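You operate a simulated robot arm through the tools that you are given. There is no shell and no other tool.

Carry out the task below with a simulated robot arm. There is one attempt and no reset: what you move stays moved.

JOB
Trip-test the grey socket box, then feed only the PUMP plug.
Fine: switches one to four off first, yellow button once, trip lever back to ON, last the switch of that plug; the others stay off.
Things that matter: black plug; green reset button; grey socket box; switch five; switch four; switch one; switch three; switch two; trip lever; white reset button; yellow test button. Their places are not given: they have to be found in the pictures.

It is judged by the outcome, as a careful person would: the job done as asked, and still so three seconds after it is handed in. It fails if anything else is knocked over, pushed out of place, dropped, spilled or broken.

ROBOT AND FRAMES
A 7-joint arm with a two-finger parallel gripper, fixed in place. Base frame: the origin is at the foot of the arm, x ahead of it, y to its left, z up. Lengths are in mm, angles in degrees, forces in N, time in s.
Its first joint turns from -166.0 to 166.0 degrees. Payload 1.57 kg.
Tool frame: the origin (TCP) lies between the finger pads and is the grasp point; the fingertips stand 30 mm ahead of it; z points along the fingers, y is the line along which they close. The gripper opens to 110 mm. The fingers are 24 mm wide and 12 mm thick; the gripper's body (48 by 112 mm) begins 78 mm behind the TCP.
Orientation is that of the tool frame in the base frame, as [roll, pitch, yaw] about the fixed x, y, z axes, in that order (R = Rz(yaw) Ry(pitch) Rx(roll)). With the fingers straight down and closing along the base's y, the tool's x points along the base's -x, its y along +y and its z along -z.

CONTROLS
- The arm moves only by the tool move_arm. Its argument "motion" is a list of rows, each a list of 7 numbers: the shift along the tool's x, y, z in mm, then the turn, a rotation vector about the tool's x, y, z in rad, then the finger opening in mm, from 0 to 110. In form: [[x, y, z, ax, ay, az, gripper], ...]. A call has 1 to 20 rows; each row is the pose to reach, as a shift and turn from the pose commanded when the call began, along the tool's axes at that moment. A row lasts 0.2 s, in which the tool goes at most 50 mm and 8.6 degrees; a call with a longer step from one row to the next is refused whole, and so is a gripper value outside its range. A pose out of reach is approached as far as the arm can. The call stops where the force on the tool passes 90 N (or 10 N more than at its start, if that is more) or the arm is blocked; 0.2 s more then pass. The fingers move at their own pace (about 108 mm/s each) and stop on an object; they squeeze with about 43 N. The grip force told is the motor's: it shows also when the fingers shut on nothing. Time passes only in rows, and 0.2 s behind the last, so rows that repeat a pose let the fingers close. The reply holds the time, the measured pose of the TCP, the force on the tool along the base axes, the opening and the grip force, in the units named above and with some noise, with the torque about the TCP (base axes, N m) and any sound that the robot's microphone picked up.
- Cameras (640 x 400 px; columns grow to the right, rows downward): "scene" is fixed at [220.5, -647.4, 1446.3]; the picture's right is [-0.15, 0.99, 0.00], its down [0.93, 0.14, -0.34] and it looks along [-0.34, -0.05, -0.94] (base axes); focal length 214 px, centre (320, 200). "wrist" rides on the gripper at [70, 16, -141] in the tool frame; the picture's right is [-0.23, 0.97, 0.00], its down [-0.85, -0.20, -0.48] and it looks along [-0.47, -0.11, 0.88] (tool axes); focal length 222 px, centre (320, 200).
- get_image(camera): a new picture of that camera. No time passes.
- move_column(by): slides the trunk up (or, below 0, down) by that many mm; the arm rides with it, the base frame stays. It gives what a move gives, with no picture.
- pixel_to_xyz(camera, pixels): for up to 12 pixels [column, row] of the newest picture of that camera ("zoom" is the newest enlarged one), the place [x, y, z] in the base frame of the surface seen there, good to about 3 mm, but the place of the scene camera against the robot may be out by one fixed shift of up to 18 mm in any direction. No time passes.
- enlarge(camera, box): a new picture of the part [left, top, right, bottom] of that camera's present view, enlarged. No time passes.
- close_job(): hands the job in; it is judged then, once.

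Unless the task says otherwise, let go and move clear before handing in.

The tools are called after "Call:" as a command line: name --pt "numbers of a row" for each row, then --argument value for the rest, lists and objects as JSON in quotes. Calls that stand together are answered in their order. move_arm: Moves the arm, as the interface text tells. Its arguments: {"type":"object","properties":{"motion":{"type":"array"}},"required":["motion"]} The other tools are called the same way: move_column (by) slides the trunk up or down; get_image (camera) takes a picture; pixel_to_xyz (camera, pixels) gives the place of the surface under pixels of a picture; enlarge (camera, box) takes an enlarged picture of a part of a camera's view; close_job () hands the job in.

At the start:

```text
t: 0.0
eef_pos: [276.6, -418.2, 1192.5]
orientation: [-180.0, -0.1, -179.9]
force: [-0.5, 0.2, 0.4]
wrist_torque: [0.02, -0.01, 0.01]
width: 110.0
grasp_force: 0.2
trunk travel left (down, up): [-450.0, 160.0]
```

scene: 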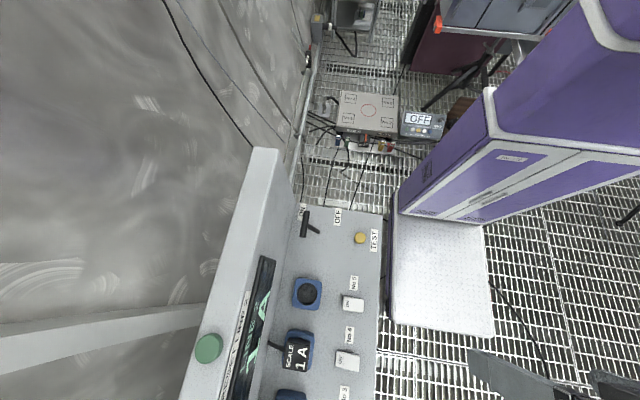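
wrist: 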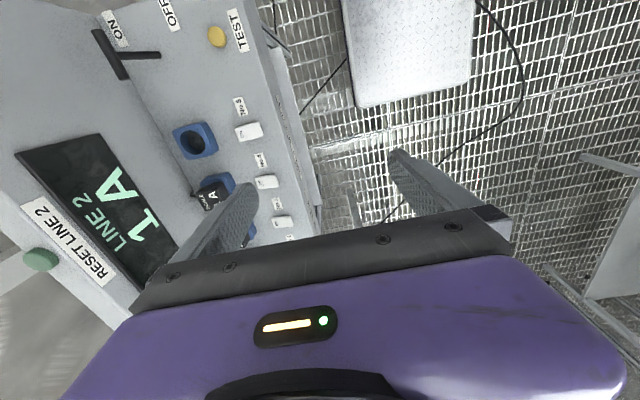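

The scene picture shows the grey box running down from about (340,215) to (330,400), with the trip lever near (308,225), the yellow button at (360,238) and rocker switches at (352,304) and (346,360). I'll enlarge both views to read the labels.

Call:
enlarge --camera "scene" --box '[200, 190, 400, 400]'

Call:
enlarge --camera "wrist" --box '[0, 0, 320, 280]'

Call:
pixel_to_xyz --camera "scene" --pixels '[[360, 238], [352, 304], [346, 360], [307, 225], [316, 232], [307, 293], [298, 352], [340, 265], [208, 348], [370, 380], [435, 280], [335, 215]]'

Call:
get_image --camera "wrist"

Call:
pixel_to_xyz --camera "wrist" --pixels '[[216, 37], [248, 131], [266, 182], [283, 222], [110, 55], [145, 54], [195, 141], [213, 195], [40, 260], [170, 90], [300, 170], [100, 200]]'

```text
1.90 times, centred on (300, 295) of scene
```

zoom: 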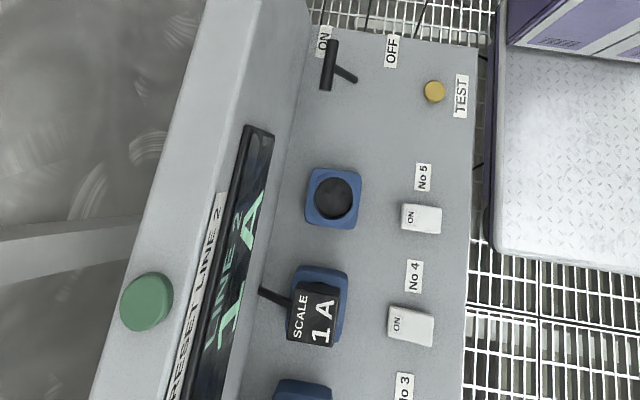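

```text
1.43 times, centred on (160, 140) of wrist
```

zoom: 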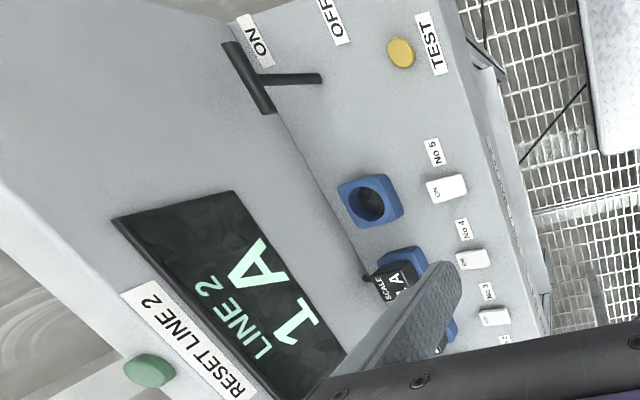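

```text
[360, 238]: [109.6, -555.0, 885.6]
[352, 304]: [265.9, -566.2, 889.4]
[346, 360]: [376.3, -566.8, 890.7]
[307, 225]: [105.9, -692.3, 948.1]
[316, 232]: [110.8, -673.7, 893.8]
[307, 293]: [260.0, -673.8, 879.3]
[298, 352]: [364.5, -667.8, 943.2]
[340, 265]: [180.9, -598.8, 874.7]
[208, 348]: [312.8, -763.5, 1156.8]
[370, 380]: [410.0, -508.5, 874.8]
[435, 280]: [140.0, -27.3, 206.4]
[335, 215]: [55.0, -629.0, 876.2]
```

```text
taken
```

wrist: 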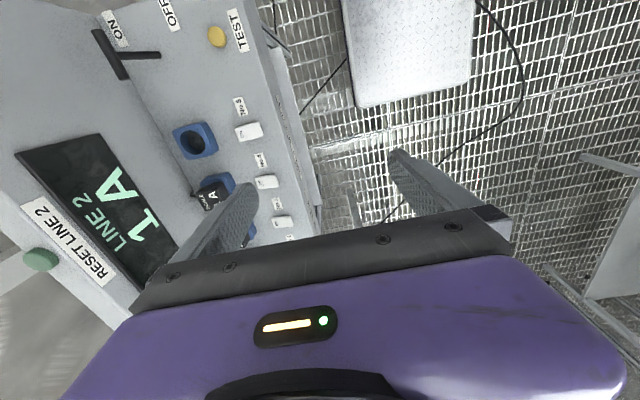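

```text
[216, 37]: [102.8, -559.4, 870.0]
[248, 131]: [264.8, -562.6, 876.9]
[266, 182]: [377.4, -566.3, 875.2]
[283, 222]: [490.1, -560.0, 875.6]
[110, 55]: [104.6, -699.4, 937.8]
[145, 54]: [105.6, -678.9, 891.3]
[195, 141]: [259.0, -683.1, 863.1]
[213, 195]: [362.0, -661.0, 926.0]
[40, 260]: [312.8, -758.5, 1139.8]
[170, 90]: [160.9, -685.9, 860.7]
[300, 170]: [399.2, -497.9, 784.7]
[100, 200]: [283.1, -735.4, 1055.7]
```

The wrist camera puts the box top near z 860, with the switches at y about -563 and 112 mm apart in x (No 5 at 265, No 4 at 377, No 3 at 490). Socket 4 holds "SCALE 1 A" and socket 5 is empty. The scene camera reads about 14 mm too high. I'll move along +x to see the rest of the box.

Call:
move_arm --pt "-40 0 0 0 0 0 110" --pt "-80 0 0 0 0 0 110" --pt "-120 0 0 0 0 0 110" --pt "-160 0 0 0 0 0 110" --pt "-200 0 0 0 0 0 110" --pt "-200 0 0 0 0 0 110"

Call:
get_image --camera "wrist"

Call:
get_image --camera "scene"

```text
t: 1.4
eef_pos: [475.5, -417.9, 1192.7]
orientation: [-180.0, 0.0, -179.9]
force: [0.1, 0.4, -0.3]
wrist_torque: [-0.01, 0.02, 0.01]
width: 110.1
grasp_force: 0.0
trunk travel left (down, up): [-450.0, 160.0]
```

```text
taken
```

wrist: 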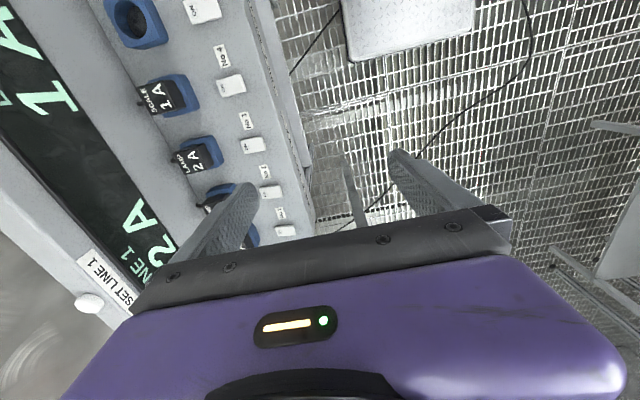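

```text
taken
```

scene: 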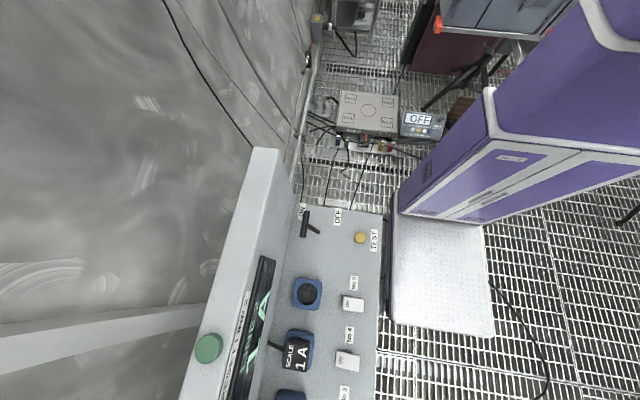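

Socket 3 holds "LAMP 2 A", and the panel also shows LINE 1 with a white reset button. The left finger hides sockets 1 and 2, so I'll close the fingers, move further along +x and look again.

Call:
move_arm --pt "-40 0 0 0 0 0 60" --pt "-80 0 0 0 0 0 20" --pt "-120 0 0 0 0 0 0" --pt "-160 0 0 0 0 0 0" --pt "-200 0 0 0 0 0 0" --pt "-200 0 0 0 0 0 0"

Call:
get_image --camera "wrist"

Call:
enlarge --camera "wrist" --box '[100, 0, 320, 140]'

Call:
enlarge --camera "wrist" --box '[100, 100, 320, 240]'

```text
t: 2.8
eef_pos: [676.1, -415.8, 1191.0]
orientation: [-180.0, 0.0, -179.9]
force: [0.1, 0.2, 0.1]
wrist_torque: [0.0, 0.02, 0.0]
width: 0.0
grasp_force: 20.9
trunk travel left (down, up): [-450.0, 160.0]
```

```text
taken
```

wrist: 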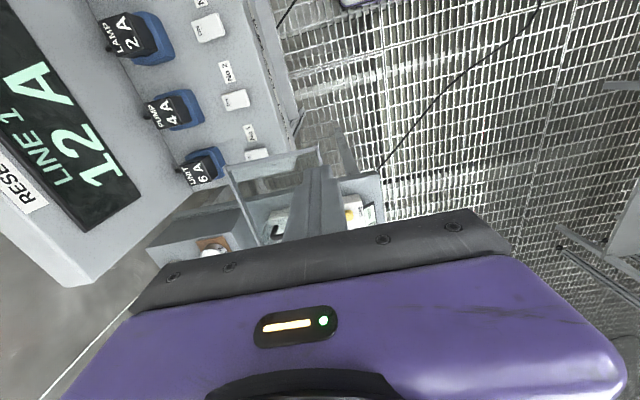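

```text
2.86 times, centred on (210, 70) of wrist
```

zoom: 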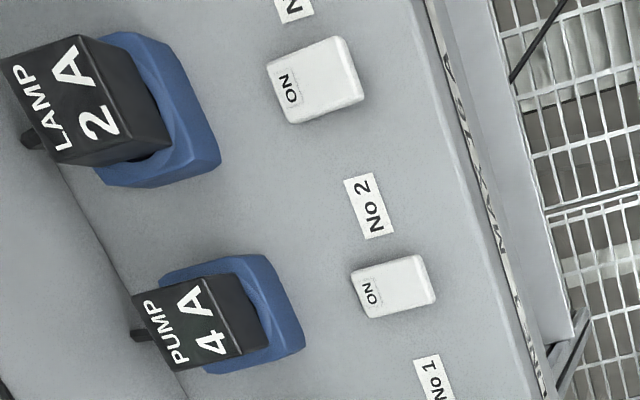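

```text
2.86 times, centred on (210, 170) of wrist
```

zoom: 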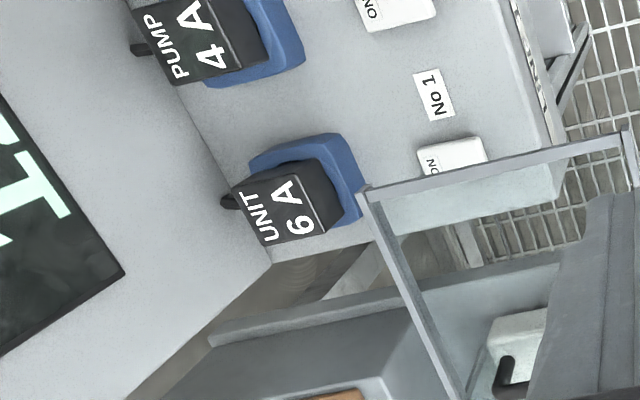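

LINE 1 reads 12 A, made up of LAMP 2 A in socket 3, PUMP 4 A in socket 2 and UNIT 6 A in socket 1, so switch two feeds the pump. I'll measure the switches, sockets and nearby structures, and read the text on the front edge.

Call:
pixel_to_xyz --camera "wrist" --pixels '[[208, 28], [235, 99], [256, 153], [168, 112], [200, 164], [150, 37], [230, 170], [318, 150], [250, 230], [200, 215], [355, 215], [240, 180]]'

Call:
enlarge --camera "wrist" --box '[215, 60, 315, 130]'

Call:
enlarge --camera "wrist" --box '[130, 120, 410, 270]'

```text
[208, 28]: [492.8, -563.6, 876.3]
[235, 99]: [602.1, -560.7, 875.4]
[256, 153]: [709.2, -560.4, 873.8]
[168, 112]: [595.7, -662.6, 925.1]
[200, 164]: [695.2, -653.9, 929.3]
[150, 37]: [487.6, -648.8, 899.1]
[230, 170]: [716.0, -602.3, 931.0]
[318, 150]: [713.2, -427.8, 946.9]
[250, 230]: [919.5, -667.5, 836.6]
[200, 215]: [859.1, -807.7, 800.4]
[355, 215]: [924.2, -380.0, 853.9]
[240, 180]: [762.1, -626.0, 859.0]
```

```text
5.71 times, centred on (265, 95) of wrist
```

zoom: 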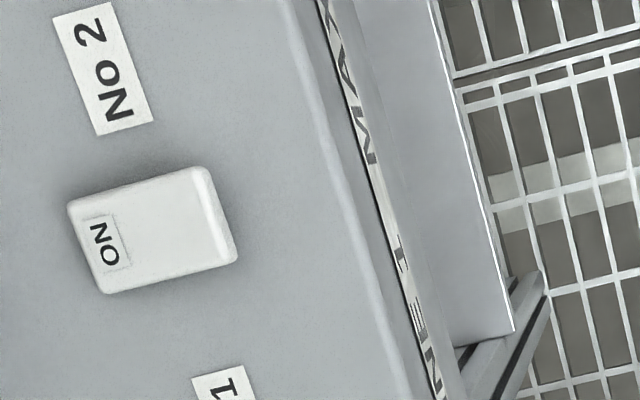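

```text
2.29 times, centred on (270, 195) of wrist
```

zoom: 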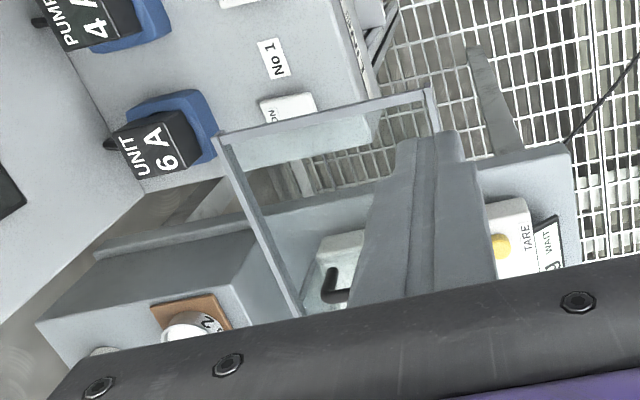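

A glass draught shield, with a frame corner near (230,170) at z about 935, stands very close to switch one at (256,153). Before working there I need a better view of that clearance, so I'll shift over and look.

Call:
move_arm --pt "20 -30 0 0 0 0 0" --pt "40 -60 0 0 0 0 0" --pt "50 -80 0 0 0 0 0" --pt "50 -80 0 0 0 0 0"

Call:
get_image --camera "wrist"

Call:
enlarge --camera "wrist" --box '[180, 80, 440, 240]'

```text
t: 3.8
eef_pos: [625.7, -498.6, 1190.5]
orientation: [180.0, 0.1, -179.9]
force: [-0.1, -0.6, 0.3]
wrist_torque: [0.01, -0.02, 0.0]
width: 0.0
grasp_force: 21.8
trunk travel left (down, up): [-450.0, 160.0]
```

```text
taken
```

wrist: 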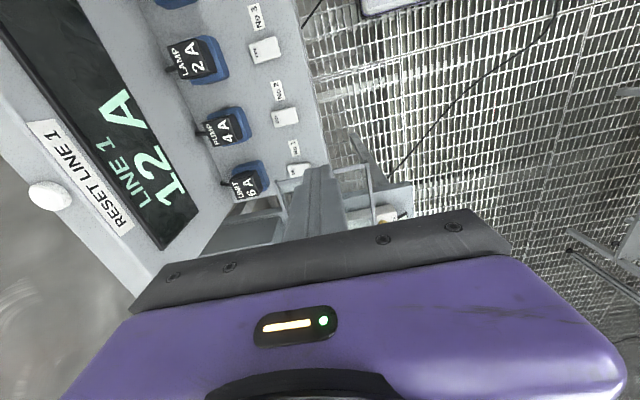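

```text
2.46 times, centred on (310, 160) of wrist
```

zoom: 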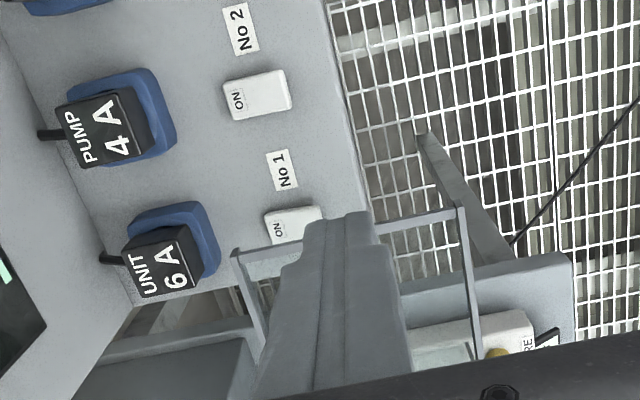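

The shield's frame is still partly behind my fingers here. I'll measure what is visible on switch two, switch one and the shield.

Call:
enlarge --camera "wrist" --box '[260, 90, 340, 190]'

Call:
enlarge --camera "wrist" --box '[250, 90, 340, 150]'

Call:
pixel_to_xyz --camera "wrist" --pixels '[[272, 113], [298, 113], [285, 108], [285, 125], [276, 122], [290, 170], [277, 184], [290, 183], [360, 166], [368, 164], [287, 220], [373, 190]]'

```text
4.00 times, centred on (300, 140) of wrist
```

zoom: 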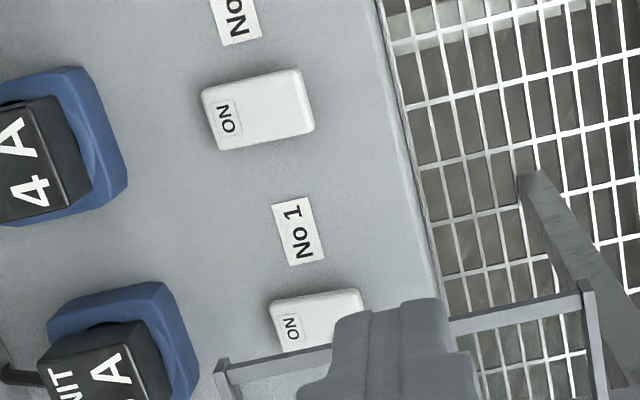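

```text
6.67 times, centred on (295, 120) of wrist
```

zoom: 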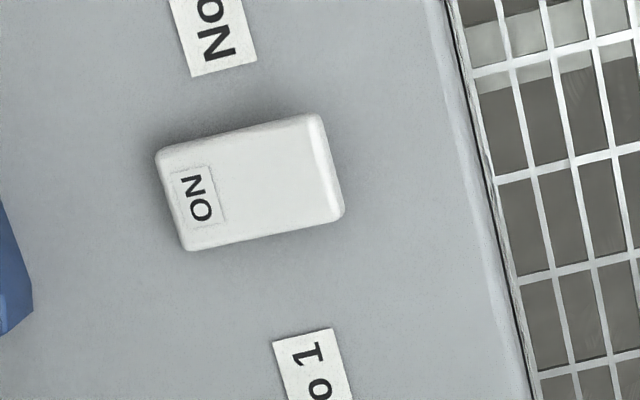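

```text
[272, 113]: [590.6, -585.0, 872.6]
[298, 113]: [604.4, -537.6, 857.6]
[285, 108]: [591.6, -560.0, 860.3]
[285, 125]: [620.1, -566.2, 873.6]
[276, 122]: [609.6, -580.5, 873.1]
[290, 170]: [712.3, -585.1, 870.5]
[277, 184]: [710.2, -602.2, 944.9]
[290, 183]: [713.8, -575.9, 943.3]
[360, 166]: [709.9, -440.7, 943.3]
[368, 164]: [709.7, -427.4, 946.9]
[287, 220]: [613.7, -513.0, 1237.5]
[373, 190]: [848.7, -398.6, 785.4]
```

The shield's front top edge is at x about 710, y -602 to -427, z 945, so it may overhang switch one. I'll turn the tool 90° and back off in +y to look at it from the front of the box.

Call:
move_arm --pt "0 20 0 0 0 0.14 0" --pt "0 40 0 0 0 0.28 0" --pt "0 60 0 0 0 0.42 0" --pt "0 80 0 0 0 0.56 0" --pt "0 100 0 0 0 0.7 0" --pt "0 120 0 0 0 0.84 0" --pt "0 140 0 0 0 0.98 0" --pt "0 150 0 0 0 1.12 0" --pt "0 150 0 0 0 1.26 0" --pt "0 150 0 0 0 1.4 0" --pt "0 150 0 0 0 1.5 0" --pt "0 150 0 0 0 1.57 0" --pt "0 150 0 0 0 1.57 0"

Call:
get_image --camera "wrist"

Call:
enlarge --camera "wrist" --box '[100, 40, 360, 200]'

```text
t: 6.6
eef_pos: [626.3, -346.4, 1191.4]
orientation: [180.0, 0.0, 90.0]
force: [0.2, 0.1, 0.1]
wrist_torque: [-0.01, 0.01, -0.02]
width: 0.0
grasp_force: 20.4
trunk travel left (down, up): [-450.0, 160.0]
```

```text
taken
```

wrist: 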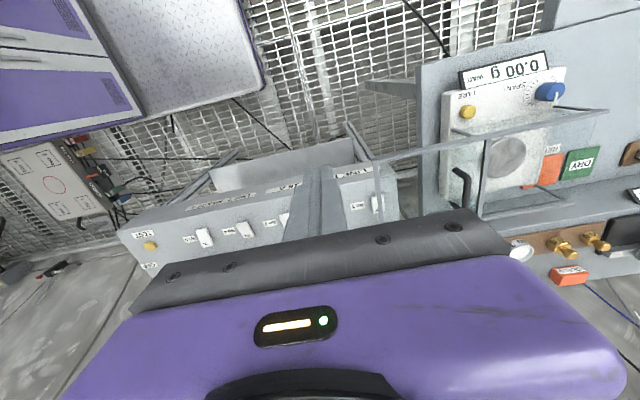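

```text
2.46 times, centred on (230, 120) of wrist
```

zoom: 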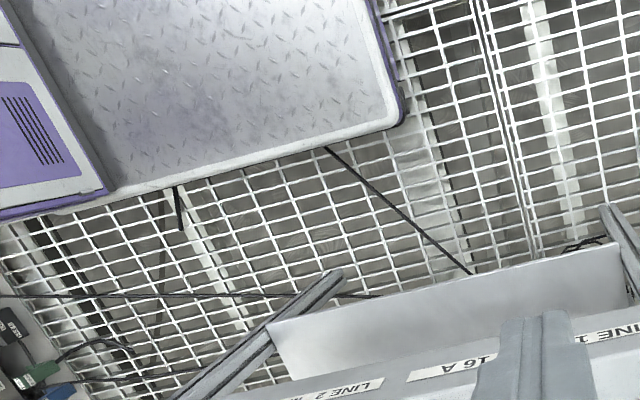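

Now the front of the box runs along rows 180–260 and the balance with its glass shield is at (375–605, 110–215). I'll enlarge and measure that part.

Call:
enlarge --camera "wrist" --box '[300, 50, 640, 260]'

Call:
enlarge --camera "wrist" --box '[110, 140, 430, 280]'

Call:
pixel_to_xyz --camera "wrist" --pixels '[[376, 160], [376, 203], [605, 110], [486, 142], [482, 212], [377, 204], [425, 150], [470, 180], [365, 90], [460, 160], [400, 215], [480, 240]]'

```text
1.88 times, centred on (470, 155) of wrist
```

zoom: 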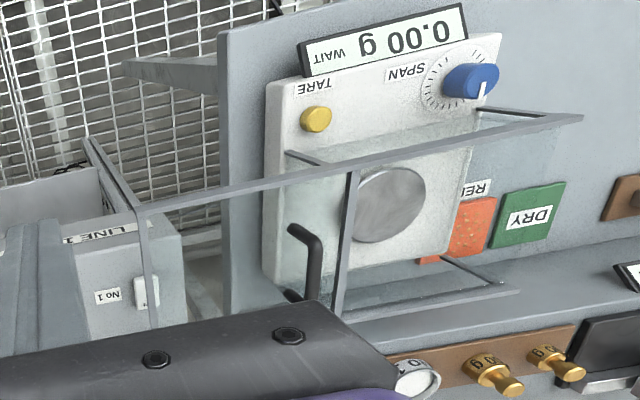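

```text
2.00 times, centred on (270, 210) of wrist
```

zoom: 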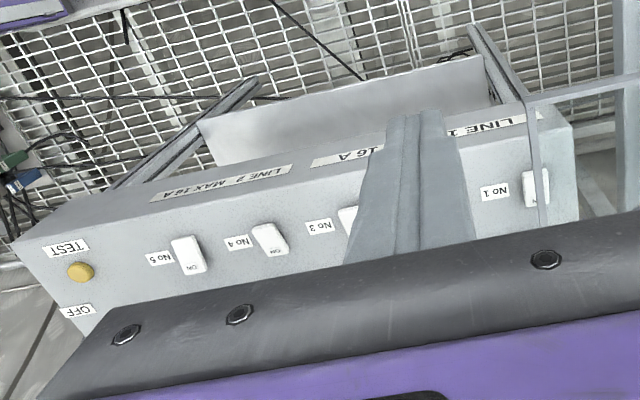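

```text
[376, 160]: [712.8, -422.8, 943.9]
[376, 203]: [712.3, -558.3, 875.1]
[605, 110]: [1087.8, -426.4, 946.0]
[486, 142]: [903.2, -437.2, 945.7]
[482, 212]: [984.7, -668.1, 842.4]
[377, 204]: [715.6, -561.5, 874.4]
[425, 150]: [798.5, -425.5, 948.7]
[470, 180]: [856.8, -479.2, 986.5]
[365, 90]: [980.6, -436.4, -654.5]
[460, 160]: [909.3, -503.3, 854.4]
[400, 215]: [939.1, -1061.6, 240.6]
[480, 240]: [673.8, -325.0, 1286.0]
```

The shield turns out to be a flat glass lid at z about 945, slid out over switch one from x about 710 on. I'll have to reach under its edge with a tilted tool and not touch it. Next I'll look at how the rockers are tilted.

Call:
enlarge --camera "wrist" --box '[180, 215, 270, 280]'

Call:
enlarge --camera "wrist" --box '[340, 180, 410, 225]'

Call:
enlarge --camera "wrist" --box '[110, 210, 200, 280]'

Call:
pixel_to_xyz --camera "wrist" --pixels '[[200, 231], [204, 240], [209, 247], [239, 224], [243, 232], [248, 237], [284, 217], [374, 197], [376, 210], [151, 246], [230, 225], [150, 265]]'

```text
6.15 times, centred on (225, 248) of wrist
```

zoom: 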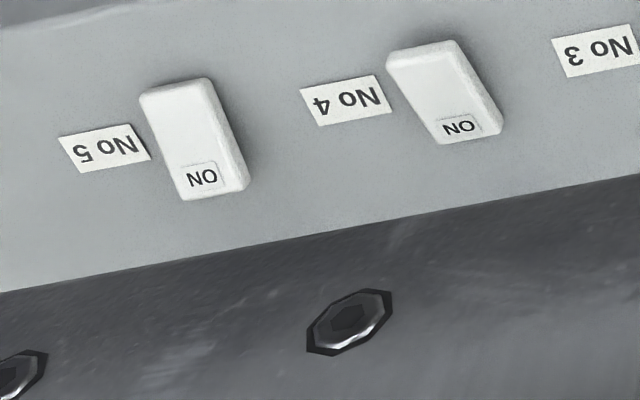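

```text
8.89 times, centred on (375, 202) of wrist
```

zoom: 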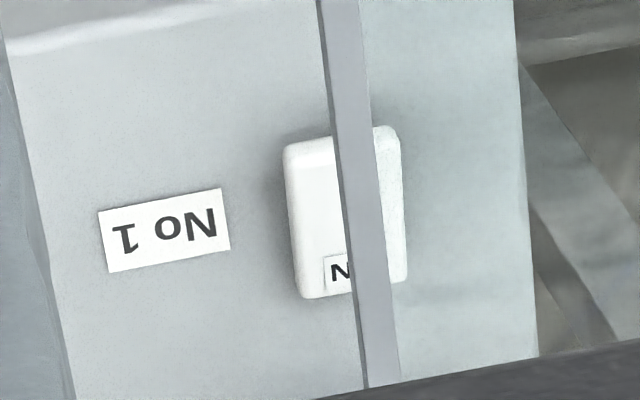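

```text
5.71 times, centred on (155, 245) of wrist
```

zoom: 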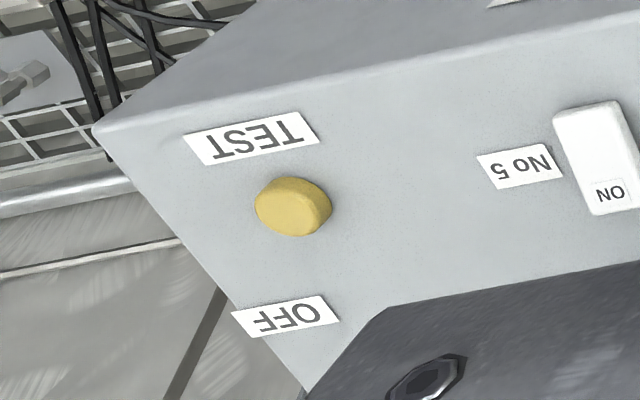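

```text
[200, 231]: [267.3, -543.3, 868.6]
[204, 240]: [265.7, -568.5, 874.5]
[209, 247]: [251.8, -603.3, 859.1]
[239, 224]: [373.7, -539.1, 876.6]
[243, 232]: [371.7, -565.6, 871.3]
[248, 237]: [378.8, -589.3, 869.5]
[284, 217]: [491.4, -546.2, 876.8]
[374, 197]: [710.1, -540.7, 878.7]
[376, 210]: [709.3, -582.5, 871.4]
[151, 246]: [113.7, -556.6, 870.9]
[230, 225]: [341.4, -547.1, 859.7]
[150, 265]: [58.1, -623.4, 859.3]
```

Switch 4 is ON: its +y end is raised (z 877 against 869). Switch 5 is OFF: its +y end is low. Switches 1–3 look the same as 4, so pressing the +y end (y about -541) turns each one off. I'll start with switch two, which is clear of the lid, and hover over its +y end.

Call:
move_arm --pt "-40 -5 0 0 0 0 0" --pt "-80 -10 0 0 0 0 0" --pt "-120 -15 0 0 0 0 0" --pt "-160 -20 0 0 0 0 0" --pt "-193 -23 0 0 0 0 0" --pt "-193 -23 45 0 0 0 0" --pt "-193 -23 90 0 0 0 0" --pt "-193 -23 135 0 0 0 0" --pt "-193 -23 180 0 0 0 0" --pt "-193 -23 225 0 0 0 0" --pt "-193 -23 265 0 0 0 0" --pt "-193 -23 265 0 0 0 0"

Call:
get_image --camera "wrist"

```text
t: 9.2
eef_pos: [604.2, -541.4, 924.6]
orientation: [180.0, 0.1, 90.1]
force: [0.3, 0.2, 0.3]
wrist_torque: [-0.03, 0.02, 0.0]
width: 0.0
grasp_force: 21.3
trunk travel left (down, up): [-450.0, 160.0]
```

```text
taken
```

wrist: 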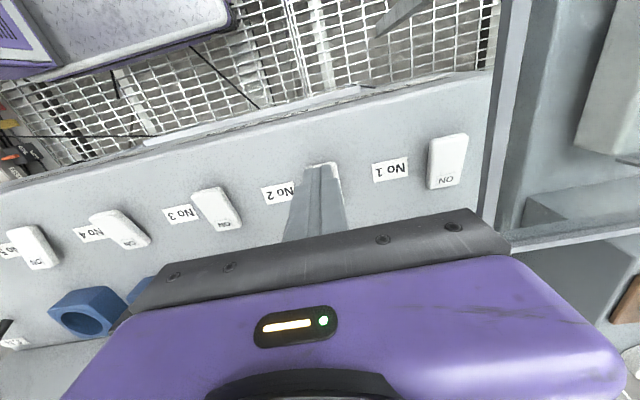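

The closed fingertips hide switch two at (322,165) and are about 15 mm above its raised end. I'll measure switches 1 and 3 in this view, then press down in small steps.

Call:
pixel_to_xyz --camera "wrist" --pixels '[[447, 160], [433, 142], [464, 140], [435, 183], [458, 180], [216, 208], [205, 195], [118, 228], [500, 100], [490, 180], [322, 164], [33, 247]]'

Call:
move_arm --pt "0 0 8 0 0 0 0" --pt "0 0 14 0 0 0 0" --pt "0 0 18 0 0 0 0"

```text
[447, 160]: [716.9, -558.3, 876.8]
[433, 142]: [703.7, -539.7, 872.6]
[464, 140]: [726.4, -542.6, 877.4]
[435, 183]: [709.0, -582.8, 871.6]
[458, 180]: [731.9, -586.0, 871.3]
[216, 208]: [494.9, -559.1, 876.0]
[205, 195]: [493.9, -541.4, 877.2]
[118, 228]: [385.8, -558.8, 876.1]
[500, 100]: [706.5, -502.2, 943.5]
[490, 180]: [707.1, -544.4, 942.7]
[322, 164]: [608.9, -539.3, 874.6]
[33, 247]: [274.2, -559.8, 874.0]
```

```text
t: 10.0
eef_pos: [604.7, -541.9, 907.4]
orientation: [180.0, 0.0, 90.2]
force: [0.0, 0.8, 0.0]
wrist_torque: [0.04, -0.02, -0.03]
width: 0.1
grasp_force: 21.4
trunk travel left (down, up): [-450.0, 160.0]
```

There is no contact yet and the tips are at about z 877. I'll press on down a few millimetres.

Call:
move_arm --pt "0 0 3 0 0 0 0" --pt "0 0 6 0 0 0 0" --pt "0 0 8 0 0 0 0" --pt "0 0 10 0 0 0 0"

```text
t: 11.0
eef_pos: [604.7, -542.4, 901.4]
orientation: [179.8, 0.2, 90.1]
force: [-2.7, 11.6, 46.8]
wrist_torque: [-0.23, 0.03, -0.23]
width: 0.1
grasp_force: 20.9
trunk travel left (down, up): [-450.0, 160.0]
```

The force reached 47 N with the tips at z 871. The rocker may have flipped, so I'll lift off and look.

Call:
move_arm --pt "0 0 -20 0 0 0 0" --pt "10 0 -50 0 0 0 0" --pt "50 0 -60 0 0 0 0" --pt "50 0 -60 0 0 0 0"

Call:
get_image --camera "wrist"

Call:
enlarge --camera "wrist" --box '[200, 150, 480, 290]'

```text
t: 12.0
eef_pos: [605.7, -489.4, 956.7]
orientation: [180.0, -0.1, 90.1]
force: [0.1, 0.0, -0.2]
wrist_torque: [0.02, 0.01, 0.01]
width: 0.1
grasp_force: 21.4
trunk travel left (down, up): [-450.0, 160.0]
```

```text
taken
```

wrist: 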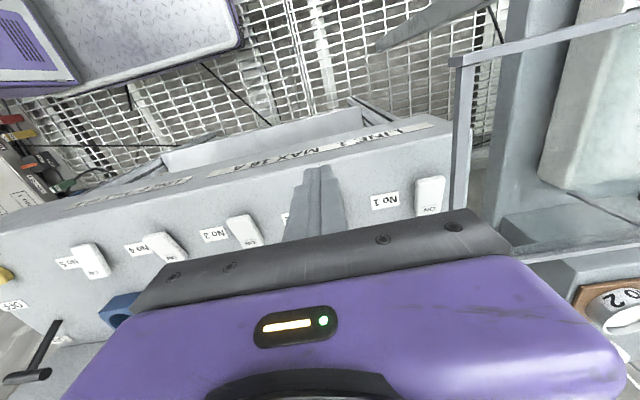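

```text
2.29 times, centred on (340, 220) of wrist
```

zoom: 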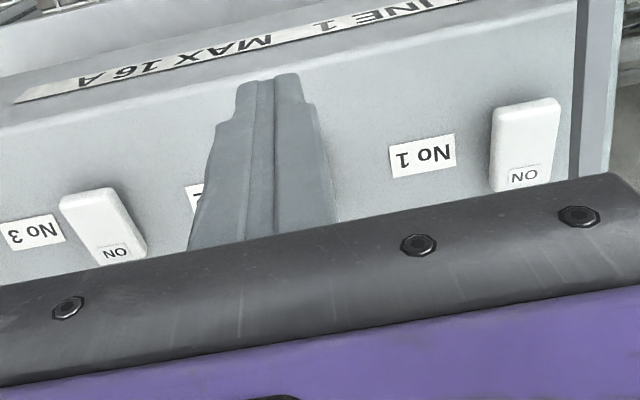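

Switch two is still behind the fingers. I'll slide over towards switch three and look again.

Call:
move_arm --pt "-20 -40 0 0 0 0 0" --pt "-50 -80 10 0 0 0 0" --pt "-54 -112 20 0 0 0 0" --pt "-54 -112 30 0 0 0 0" --pt "-54 -112 30 0 0 0 0"

Call:
enlarge --camera "wrist" --box '[350, 100, 530, 220]'

Call:
enlarge --camera "wrist" --box '[100, 120, 340, 280]'

Call:
get_image --camera "wrist"

```text
refused: row 2 steps farther than a row can; nothing moved
```

```text
3.33 times, centred on (440, 160) of wrist
```

zoom: 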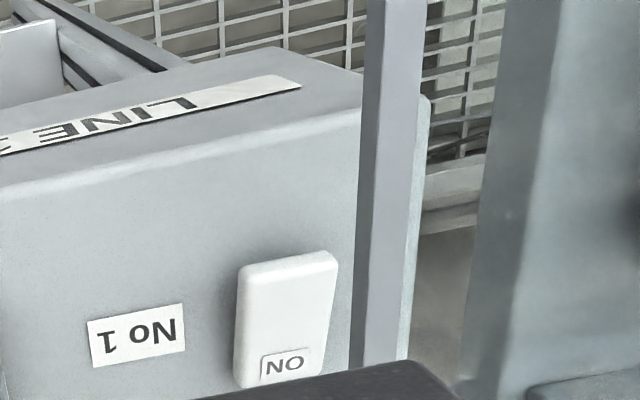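

```text
2.50 times, centred on (220, 200) of wrist
```

zoom: 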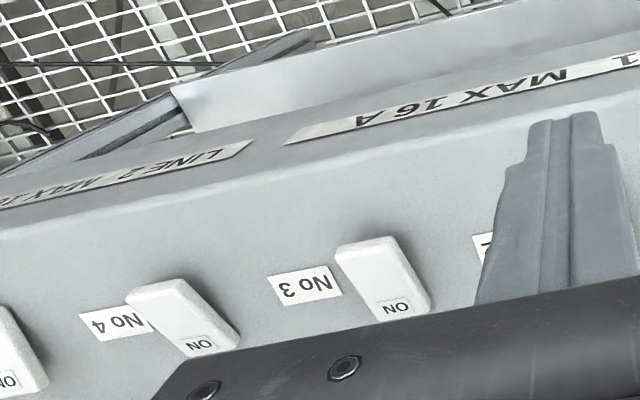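

```text
taken
```

wrist: 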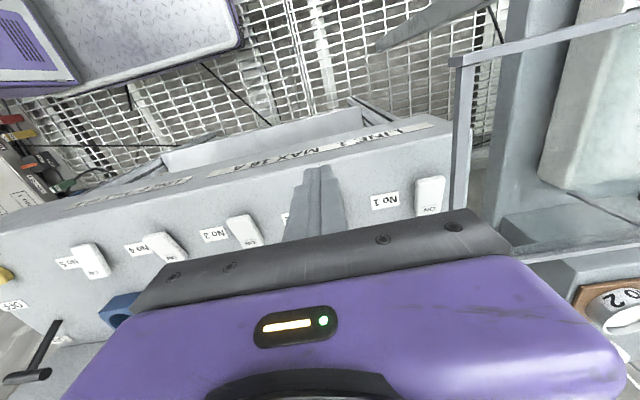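

That call was refused because one step was too long, so I'll repeat it with shorter steps.

Call:
move_arm --pt "-15 -30 0 0 0 0 0" --pt "-30 -60 0 0 0 0 0" --pt "-45 -90 0 0 0 0 0" --pt "-50 -112 10 0 0 0 0" --pt "-50 -112 30 0 0 0 0" --pt "-50 -112 30 0 0 0 0"

Call:
get_image --camera "wrist"

Call:
enlarge --camera "wrist" --box '[260, 100, 510, 250]'

```text
t: 13.4
eef_pos: [491.0, -541.3, 927.2]
orientation: [180.0, -0.1, 90.1]
force: [-0.2, -0.4, -0.5]
wrist_torque: [-0.03, 0.0, 0.0]
width: 0.0
grasp_force: 20.9
trunk travel left (down, up): [-450.0, 160.0]
```

```text
taken
```

wrist: 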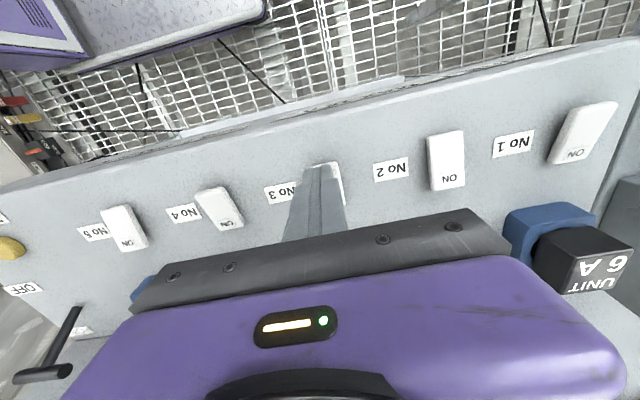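

```text
2.56 times, centred on (385, 175) of wrist
```

zoom: 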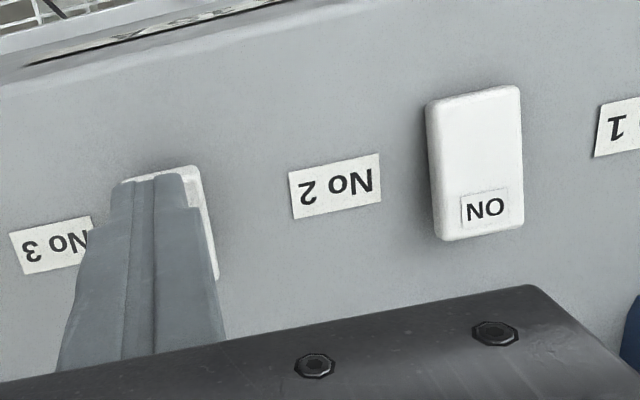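

Switch two at (445,160) is now in view. I'll measure its tilt, and switches one and five for comparison.

Call:
pixel_to_xyz --camera "wrist" --pixels '[[445, 139], [445, 160], [448, 186], [588, 110], [572, 155], [122, 212], [132, 243], [208, 196], [234, 222], [335, 168], [430, 186], [462, 184]]'

```text
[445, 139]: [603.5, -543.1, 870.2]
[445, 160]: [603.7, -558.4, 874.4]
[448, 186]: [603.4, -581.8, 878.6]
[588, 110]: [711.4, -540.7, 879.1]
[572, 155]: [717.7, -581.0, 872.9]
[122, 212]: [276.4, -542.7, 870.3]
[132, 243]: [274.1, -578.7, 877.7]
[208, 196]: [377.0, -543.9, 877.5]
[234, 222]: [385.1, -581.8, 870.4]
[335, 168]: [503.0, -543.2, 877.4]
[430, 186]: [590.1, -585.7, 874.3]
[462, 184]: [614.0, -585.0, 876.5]
```

Switch two is now OFF, with its +y end at 870 and its -y end at 878.6. I'll press switch three the same way.

Call:
move_arm --pt "0 3 10 0 0 0 0" --pt "0 3 18 0 0 0 0" --pt "0 3 22 0 0 0 0" --pt "0 3 25 0 0 0 0" --pt "0 3 28 0 0 0 0" --pt "0 3 30 0 0 0 0"

Call:
move_arm --pt "0 0 -20 0 0 0 0" --pt "0 -30 -40 0 0 0 0" --pt "0 -70 -40 0 0 0 0" --pt "0 -112 -30 0 0 0 0" --pt "0 -112 -30 0 0 0 0"

Call:
get_image --camera "wrist"

Call:
enlarge --camera "wrist" --box '[260, 100, 510, 250]'

```text
t: 14.8
eef_pos: [495.0, -541.7, 903.0]
orientation: [179.8, 0.2, 90.1]
force: [2.9, 13.4, 46.2]
wrist_torque: [-0.17, -0.15, -0.34]
width: 0.3
grasp_force: 22.0
trunk travel left (down, up): [-450.0, 160.0]
```

```text
t: 16.0
eef_pos: [381.7, -542.5, 927.3]
orientation: [179.9, -0.1, 90.1]
force: [-0.6, -0.2, -0.2]
wrist_torque: [-0.02, 0.02, 0.0]
width: 0.0
grasp_force: 21.8
trunk travel left (down, up): [-450.0, 160.0]
```

```text
taken
```

wrist: 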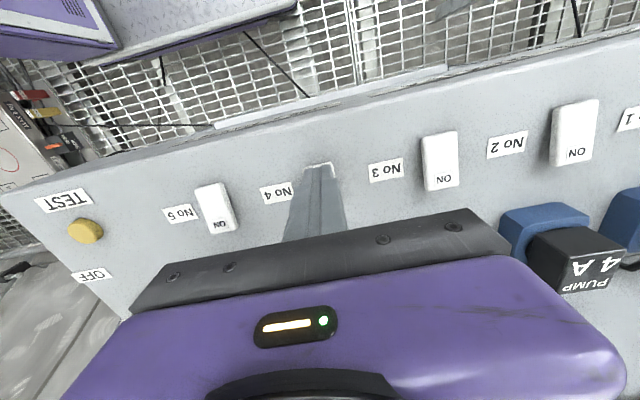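

```text
2.56 times, centred on (385, 175) of wrist
```

zoom: 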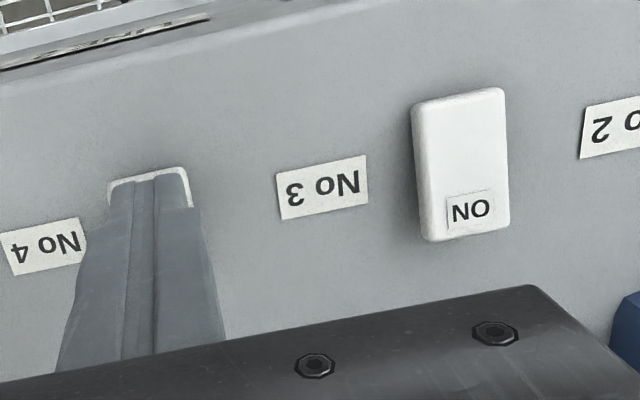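

Switch three at (440,160) looks flipped. I'll measure it, and press switch four with the same stroke.

Call:
pixel_to_xyz --camera "wrist" --pixels '[[440, 139], [440, 160], [443, 184], [575, 110], [572, 158], [210, 190], [218, 226], [314, 167], [86, 230], [80, 232]]'

Call:
move_arm --pt "0 0 10 0 0 0 0" --pt "0 0 18 0 0 0 0" --pt "0 0 22 0 0 0 0" --pt "0 0 25 0 0 0 0" --pt "0 0 28 0 0 0 0" --pt "0 0 30 0 0 0 0"

Call:
move_arm --pt "0 0 -20 0 0 0 0" --pt "0 -30 -40 0 0 0 0" --pt "0 -70 -60 0 0 0 0" --pt "0 -112 -60 0 0 0 0" --pt "0 -112 -60 0 0 0 0"

Call:
get_image --camera "wrist"

Call:
enlarge --camera "wrist" --box '[240, 120, 490, 270]'

```text
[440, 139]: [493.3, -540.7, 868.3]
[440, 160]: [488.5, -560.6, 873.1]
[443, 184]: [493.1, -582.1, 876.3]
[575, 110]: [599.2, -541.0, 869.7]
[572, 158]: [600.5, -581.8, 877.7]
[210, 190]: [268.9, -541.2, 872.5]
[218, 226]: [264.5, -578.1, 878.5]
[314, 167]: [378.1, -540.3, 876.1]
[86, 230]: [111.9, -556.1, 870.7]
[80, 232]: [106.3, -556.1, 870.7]
```

```text
t: 17.4
eef_pos: [381.5, -542.1, 903.5]
orientation: [179.9, 0.1, 90.2]
force: [0.8, 21.7, 57.3]
wrist_torque: [-0.07, -0.07, -0.07]
width: 0.0
grasp_force: 21.5
trunk travel left (down, up): [-450.0, 160.0]
```

```text
t: 18.6
eef_pos: [270.6, -539.7, 960.2]
orientation: [180.0, 0.0, 90.1]
force: [0.4, -0.1, -0.1]
wrist_torque: [0.01, 0.0, 0.01]
width: 0.0
grasp_force: 20.7
trunk travel left (down, up): [-450.0, 160.0]
```

```text
taken
```

wrist: 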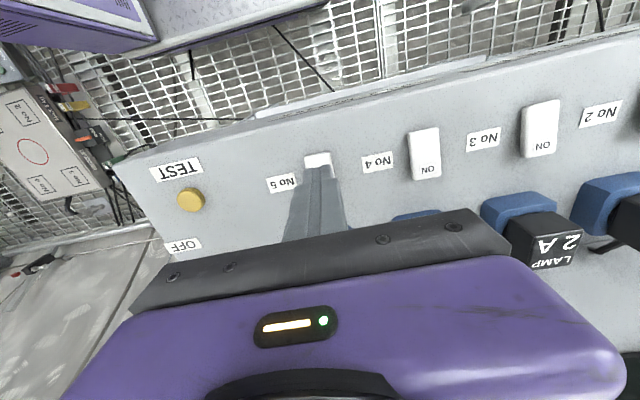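

```text
2.56 times, centred on (365, 195) of wrist
```

zoom: 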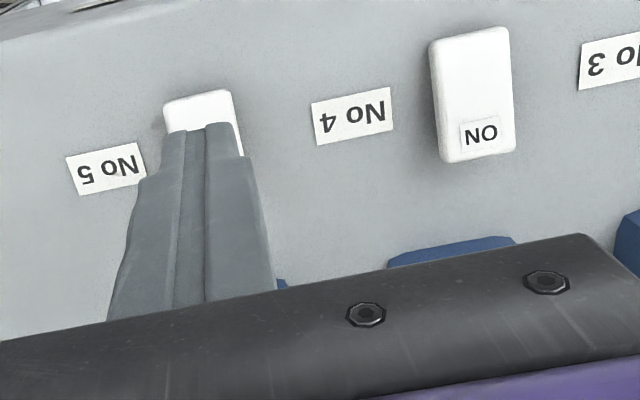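

Switch three reads OFF (868 and 876). Now I'll confirm switch four at (424,155), then travel back towards switch one above the box.

Call:
pixel_to_xyz --camera "wrist" --pixels '[[424, 135], [424, 150], [428, 174], [318, 158], [540, 108], [540, 150]]'

Call:
move_arm --pt "0 0 -20 0 0 0 0" --pt "0 45 -20 0 0 0 0" --pt "0 90 -20 0 0 0 0" --pt "0 135 -20 0 0 0 0" --pt "0 180 -20 0 0 0 0" --pt "0 225 -20 0 0 0 0" --pt "0 270 -20 0 0 0 0" --pt "0 315 -20 0 0 0 0" --pt "0 355 -20 0 0 0 0" --pt "0 355 -20 -0.13 0 0 0" --pt "0 355 -20 -0.26 0 0 0" --pt "0 355 -20 -0.39 0 0 0" --pt "0 355 -20 -0.5236 0 0 0" --pt "0 355 -20 -0.5236 0 0 0"

Call:
get_image --camera "wrist"

Call:
enlarge --camera "wrist" --box '[240, 80, 540, 260]'

```text
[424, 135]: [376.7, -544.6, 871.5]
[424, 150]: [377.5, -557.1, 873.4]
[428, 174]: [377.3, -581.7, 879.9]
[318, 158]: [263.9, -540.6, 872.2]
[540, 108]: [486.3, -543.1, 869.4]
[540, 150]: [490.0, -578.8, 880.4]
```

```text
t: 21.6
eef_pos: [624.0, -539.6, 978.3]
orientation: [149.9, 0.0, 90.0]
force: [0.0, -0.1, 0.1]
wrist_torque: [-0.01, 0.0, 0.03]
width: 0.0
grasp_force: 21.3
trunk travel left (down, up): [-450.0, 160.0]
```

```text
taken
```

wrist: 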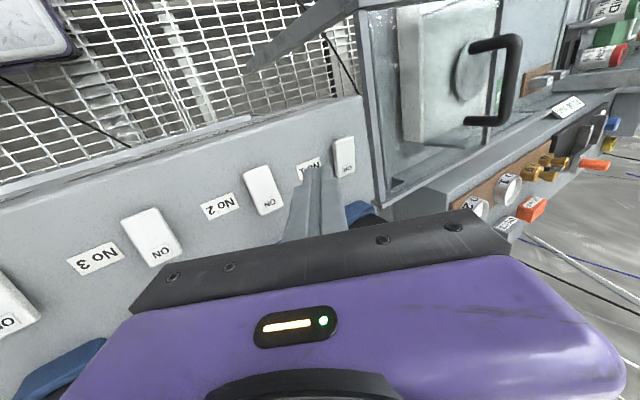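

```text
2.13 times, centred on (390, 170) of wrist
```

zoom: 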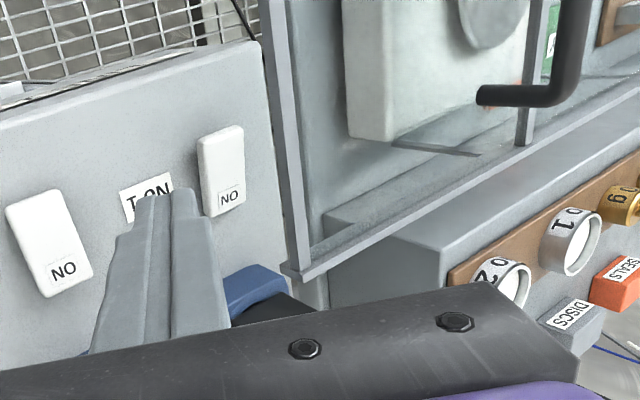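

Switch four reads OFF (871.5 and 880). The tool is tilted 30° towards +x, and switch one at (345,155) lies beyond the fingertip with the lid edge at (375,130). I'll measure the lid edge and approach along the tilted axis to about 45 mm short.

Call:
pixel_to_xyz --camera "wrist" --pixels '[[369, 108], [378, 170], [380, 200], [345, 142], [350, 172], [336, 150], [352, 142], [384, 205]]'

Call:
move_arm --pt "0 20 0 0 0 0 0" --pt "0 21 20 0 0 0 0" --pt "0 21 40 0 0 0 0" --pt "0 21 60 0 0 0 0" --pt "0 21 60 0 0 0 0"

Call:
get_image --camera "wrist"

Call:
enlarge --camera "wrist" --box '[240, 80, 540, 260]'

```text
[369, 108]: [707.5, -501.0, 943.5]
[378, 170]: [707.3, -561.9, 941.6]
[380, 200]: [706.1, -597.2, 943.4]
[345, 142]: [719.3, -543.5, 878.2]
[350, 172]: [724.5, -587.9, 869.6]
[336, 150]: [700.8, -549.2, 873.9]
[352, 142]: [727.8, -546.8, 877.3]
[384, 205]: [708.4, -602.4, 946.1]
```

```text
t: 22.8
eef_pos: [674.4, -538.3, 936.7]
orientation: [150.1, 0.0, 90.1]
force: [0.5, 0.6, -0.2]
wrist_torque: [-0.01, 0.01, -0.01]
width: 0.1
grasp_force: 21.3
trunk travel left (down, up): [-450.0, 160.0]
```

```text
taken
```

wrist: 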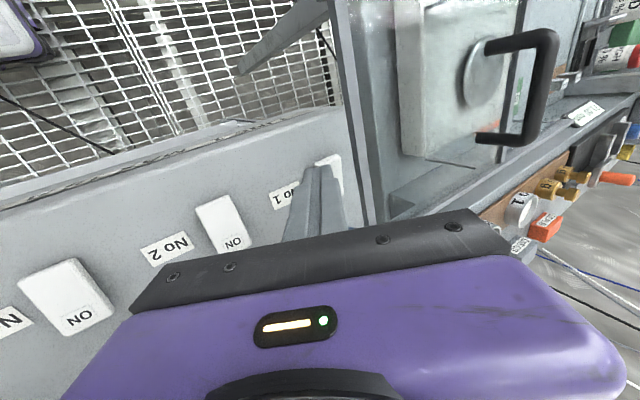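

```text
2.13 times, centred on (390, 170) of wrist
```

zoom: 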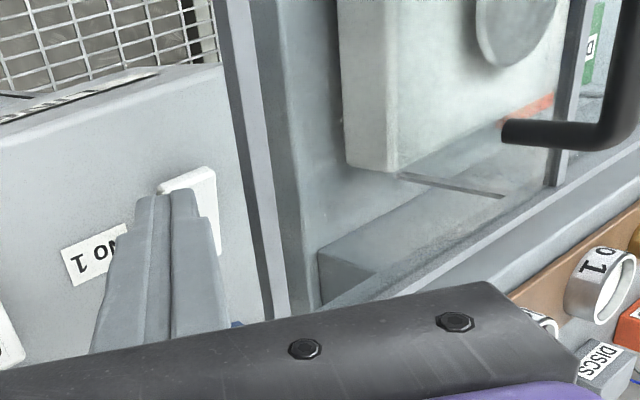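

The tip is lined up over switch one's +y end and well left of the lid edge (x about 707, z 942). I'll push along the axis in small steps.

Call:
move_arm --pt "-2 0 15 0 0 0 0" --pt "-2 0 28 0 0 0 0" --pt "-2 0 34 0 0 0 0" --pt "-2 0 38 0 0 0 0" --pt "-2 0 42 0 0 0 0" --pt "-2 0 45 0 0 0 0"

Call:
get_image --camera "wrist"

```text
t: 24.2
eef_pos: [694.7, -542.7, 901.5]
orientation: [150.1, 0.1, 90.0]
force: [-30.4, 23.9, 39.5]
wrist_torque: [0.24, 0.47, -0.08]
width: 0.1
grasp_force: 21.4
trunk travel left (down, up): [-450.0, 160.0]
```

```text
taken
```

wrist: 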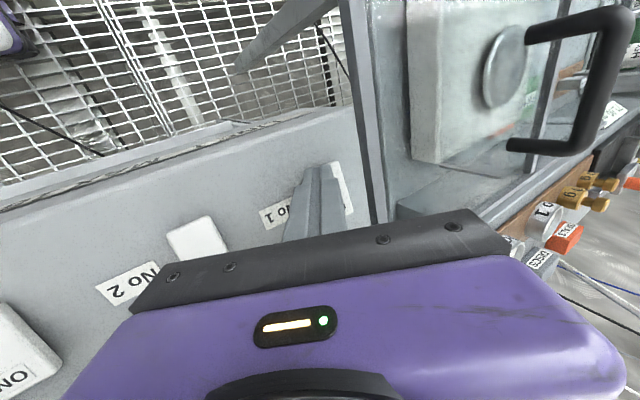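

It met 40 N upward and 30 N sideways, so the press was firm. I'll back out along the same axis and check switch one.

Call:
move_arm --pt "0 0 -20 0 0 0 0" --pt "0 0 -50 0 0 0 0" --pt "0 -10 -90 0 0 0 0" --pt "0 -40 -100 0 0 0 0" --pt "0 -40 -100 0 0 0 0"

Call:
get_image --camera "wrist"

Call:
enlarge --camera "wrist" --box '[220, 80, 480, 240]'

```text
t: 25.4
eef_pos: [611.2, -546.2, 965.1]
orientation: [150.1, 0.1, 90.2]
force: [0.7, -0.2, -0.3]
wrist_torque: [-0.03, 0.01, 0.04]
width: 0.0
grasp_force: 21.4
trunk travel left (down, up): [-450.0, 160.0]
```

```text
taken
```

wrist: 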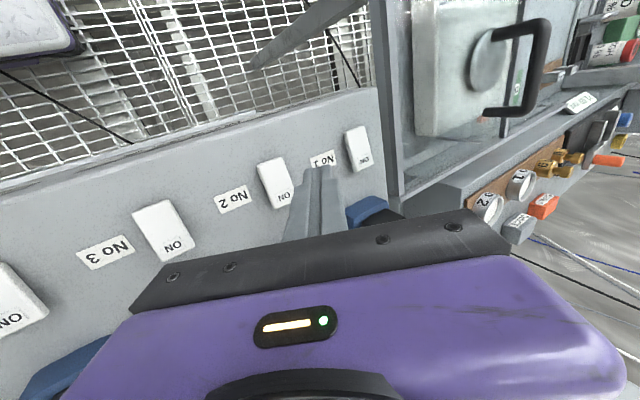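

```text
2.46 times, centred on (350, 160) of wrist
```

zoom: 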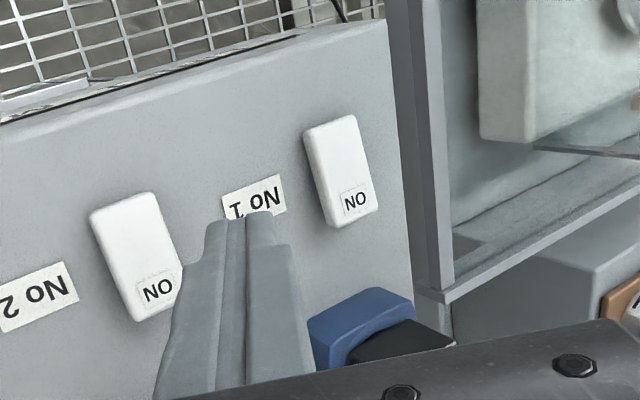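

Switch one at (358,148) looks the same as switch two now. I'll confirm that with depth readings and check that the lid hasn't moved.

Call:
pixel_to_xyz --camera "wrist" --pixels '[[354, 132], [358, 148], [361, 164], [268, 164], [279, 198], [390, 120], [396, 180], [152, 208], [170, 245]]'

Call:
get_image --camera "scene"

```text
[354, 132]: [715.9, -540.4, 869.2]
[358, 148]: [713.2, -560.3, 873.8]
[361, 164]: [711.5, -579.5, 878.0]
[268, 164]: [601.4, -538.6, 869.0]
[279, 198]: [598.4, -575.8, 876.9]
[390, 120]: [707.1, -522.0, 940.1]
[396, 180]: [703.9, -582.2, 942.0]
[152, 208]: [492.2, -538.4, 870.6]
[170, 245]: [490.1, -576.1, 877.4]
```

```text
taken
```

scene: 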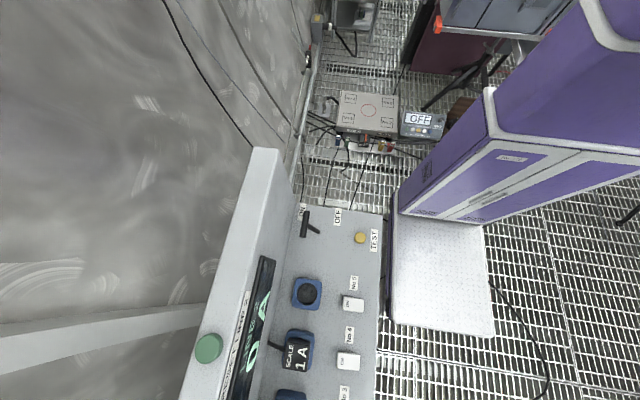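

All four switches are OFF, and the display at (258,330) now reads 0 A. Next I'll straighten the tool and travel to the yellow test button at about (108,-557,871).

Call:
move_arm --pt "0 10 -17 0.13 0 0 0" --pt "0 20 -34.6 0.26 0 0 0" --pt "0 20 -34.6 0.39 0 0 0" --pt "0 20 -34.6 0.5236 0 0 0" --pt "0 20 -34.6 0.5236 0 0 0"

```text
t: 26.6
eef_pos: [612.0, -545.0, 1004.0]
orientation: [-179.9, 0.0, 90.1]
force: [0.5, 0.0, 1.2]
wrist_torque: [0.01, 0.01, 0.02]
width: 0.1
grasp_force: 21.3
trunk travel left (down, up): [-450.0, 160.0]
```

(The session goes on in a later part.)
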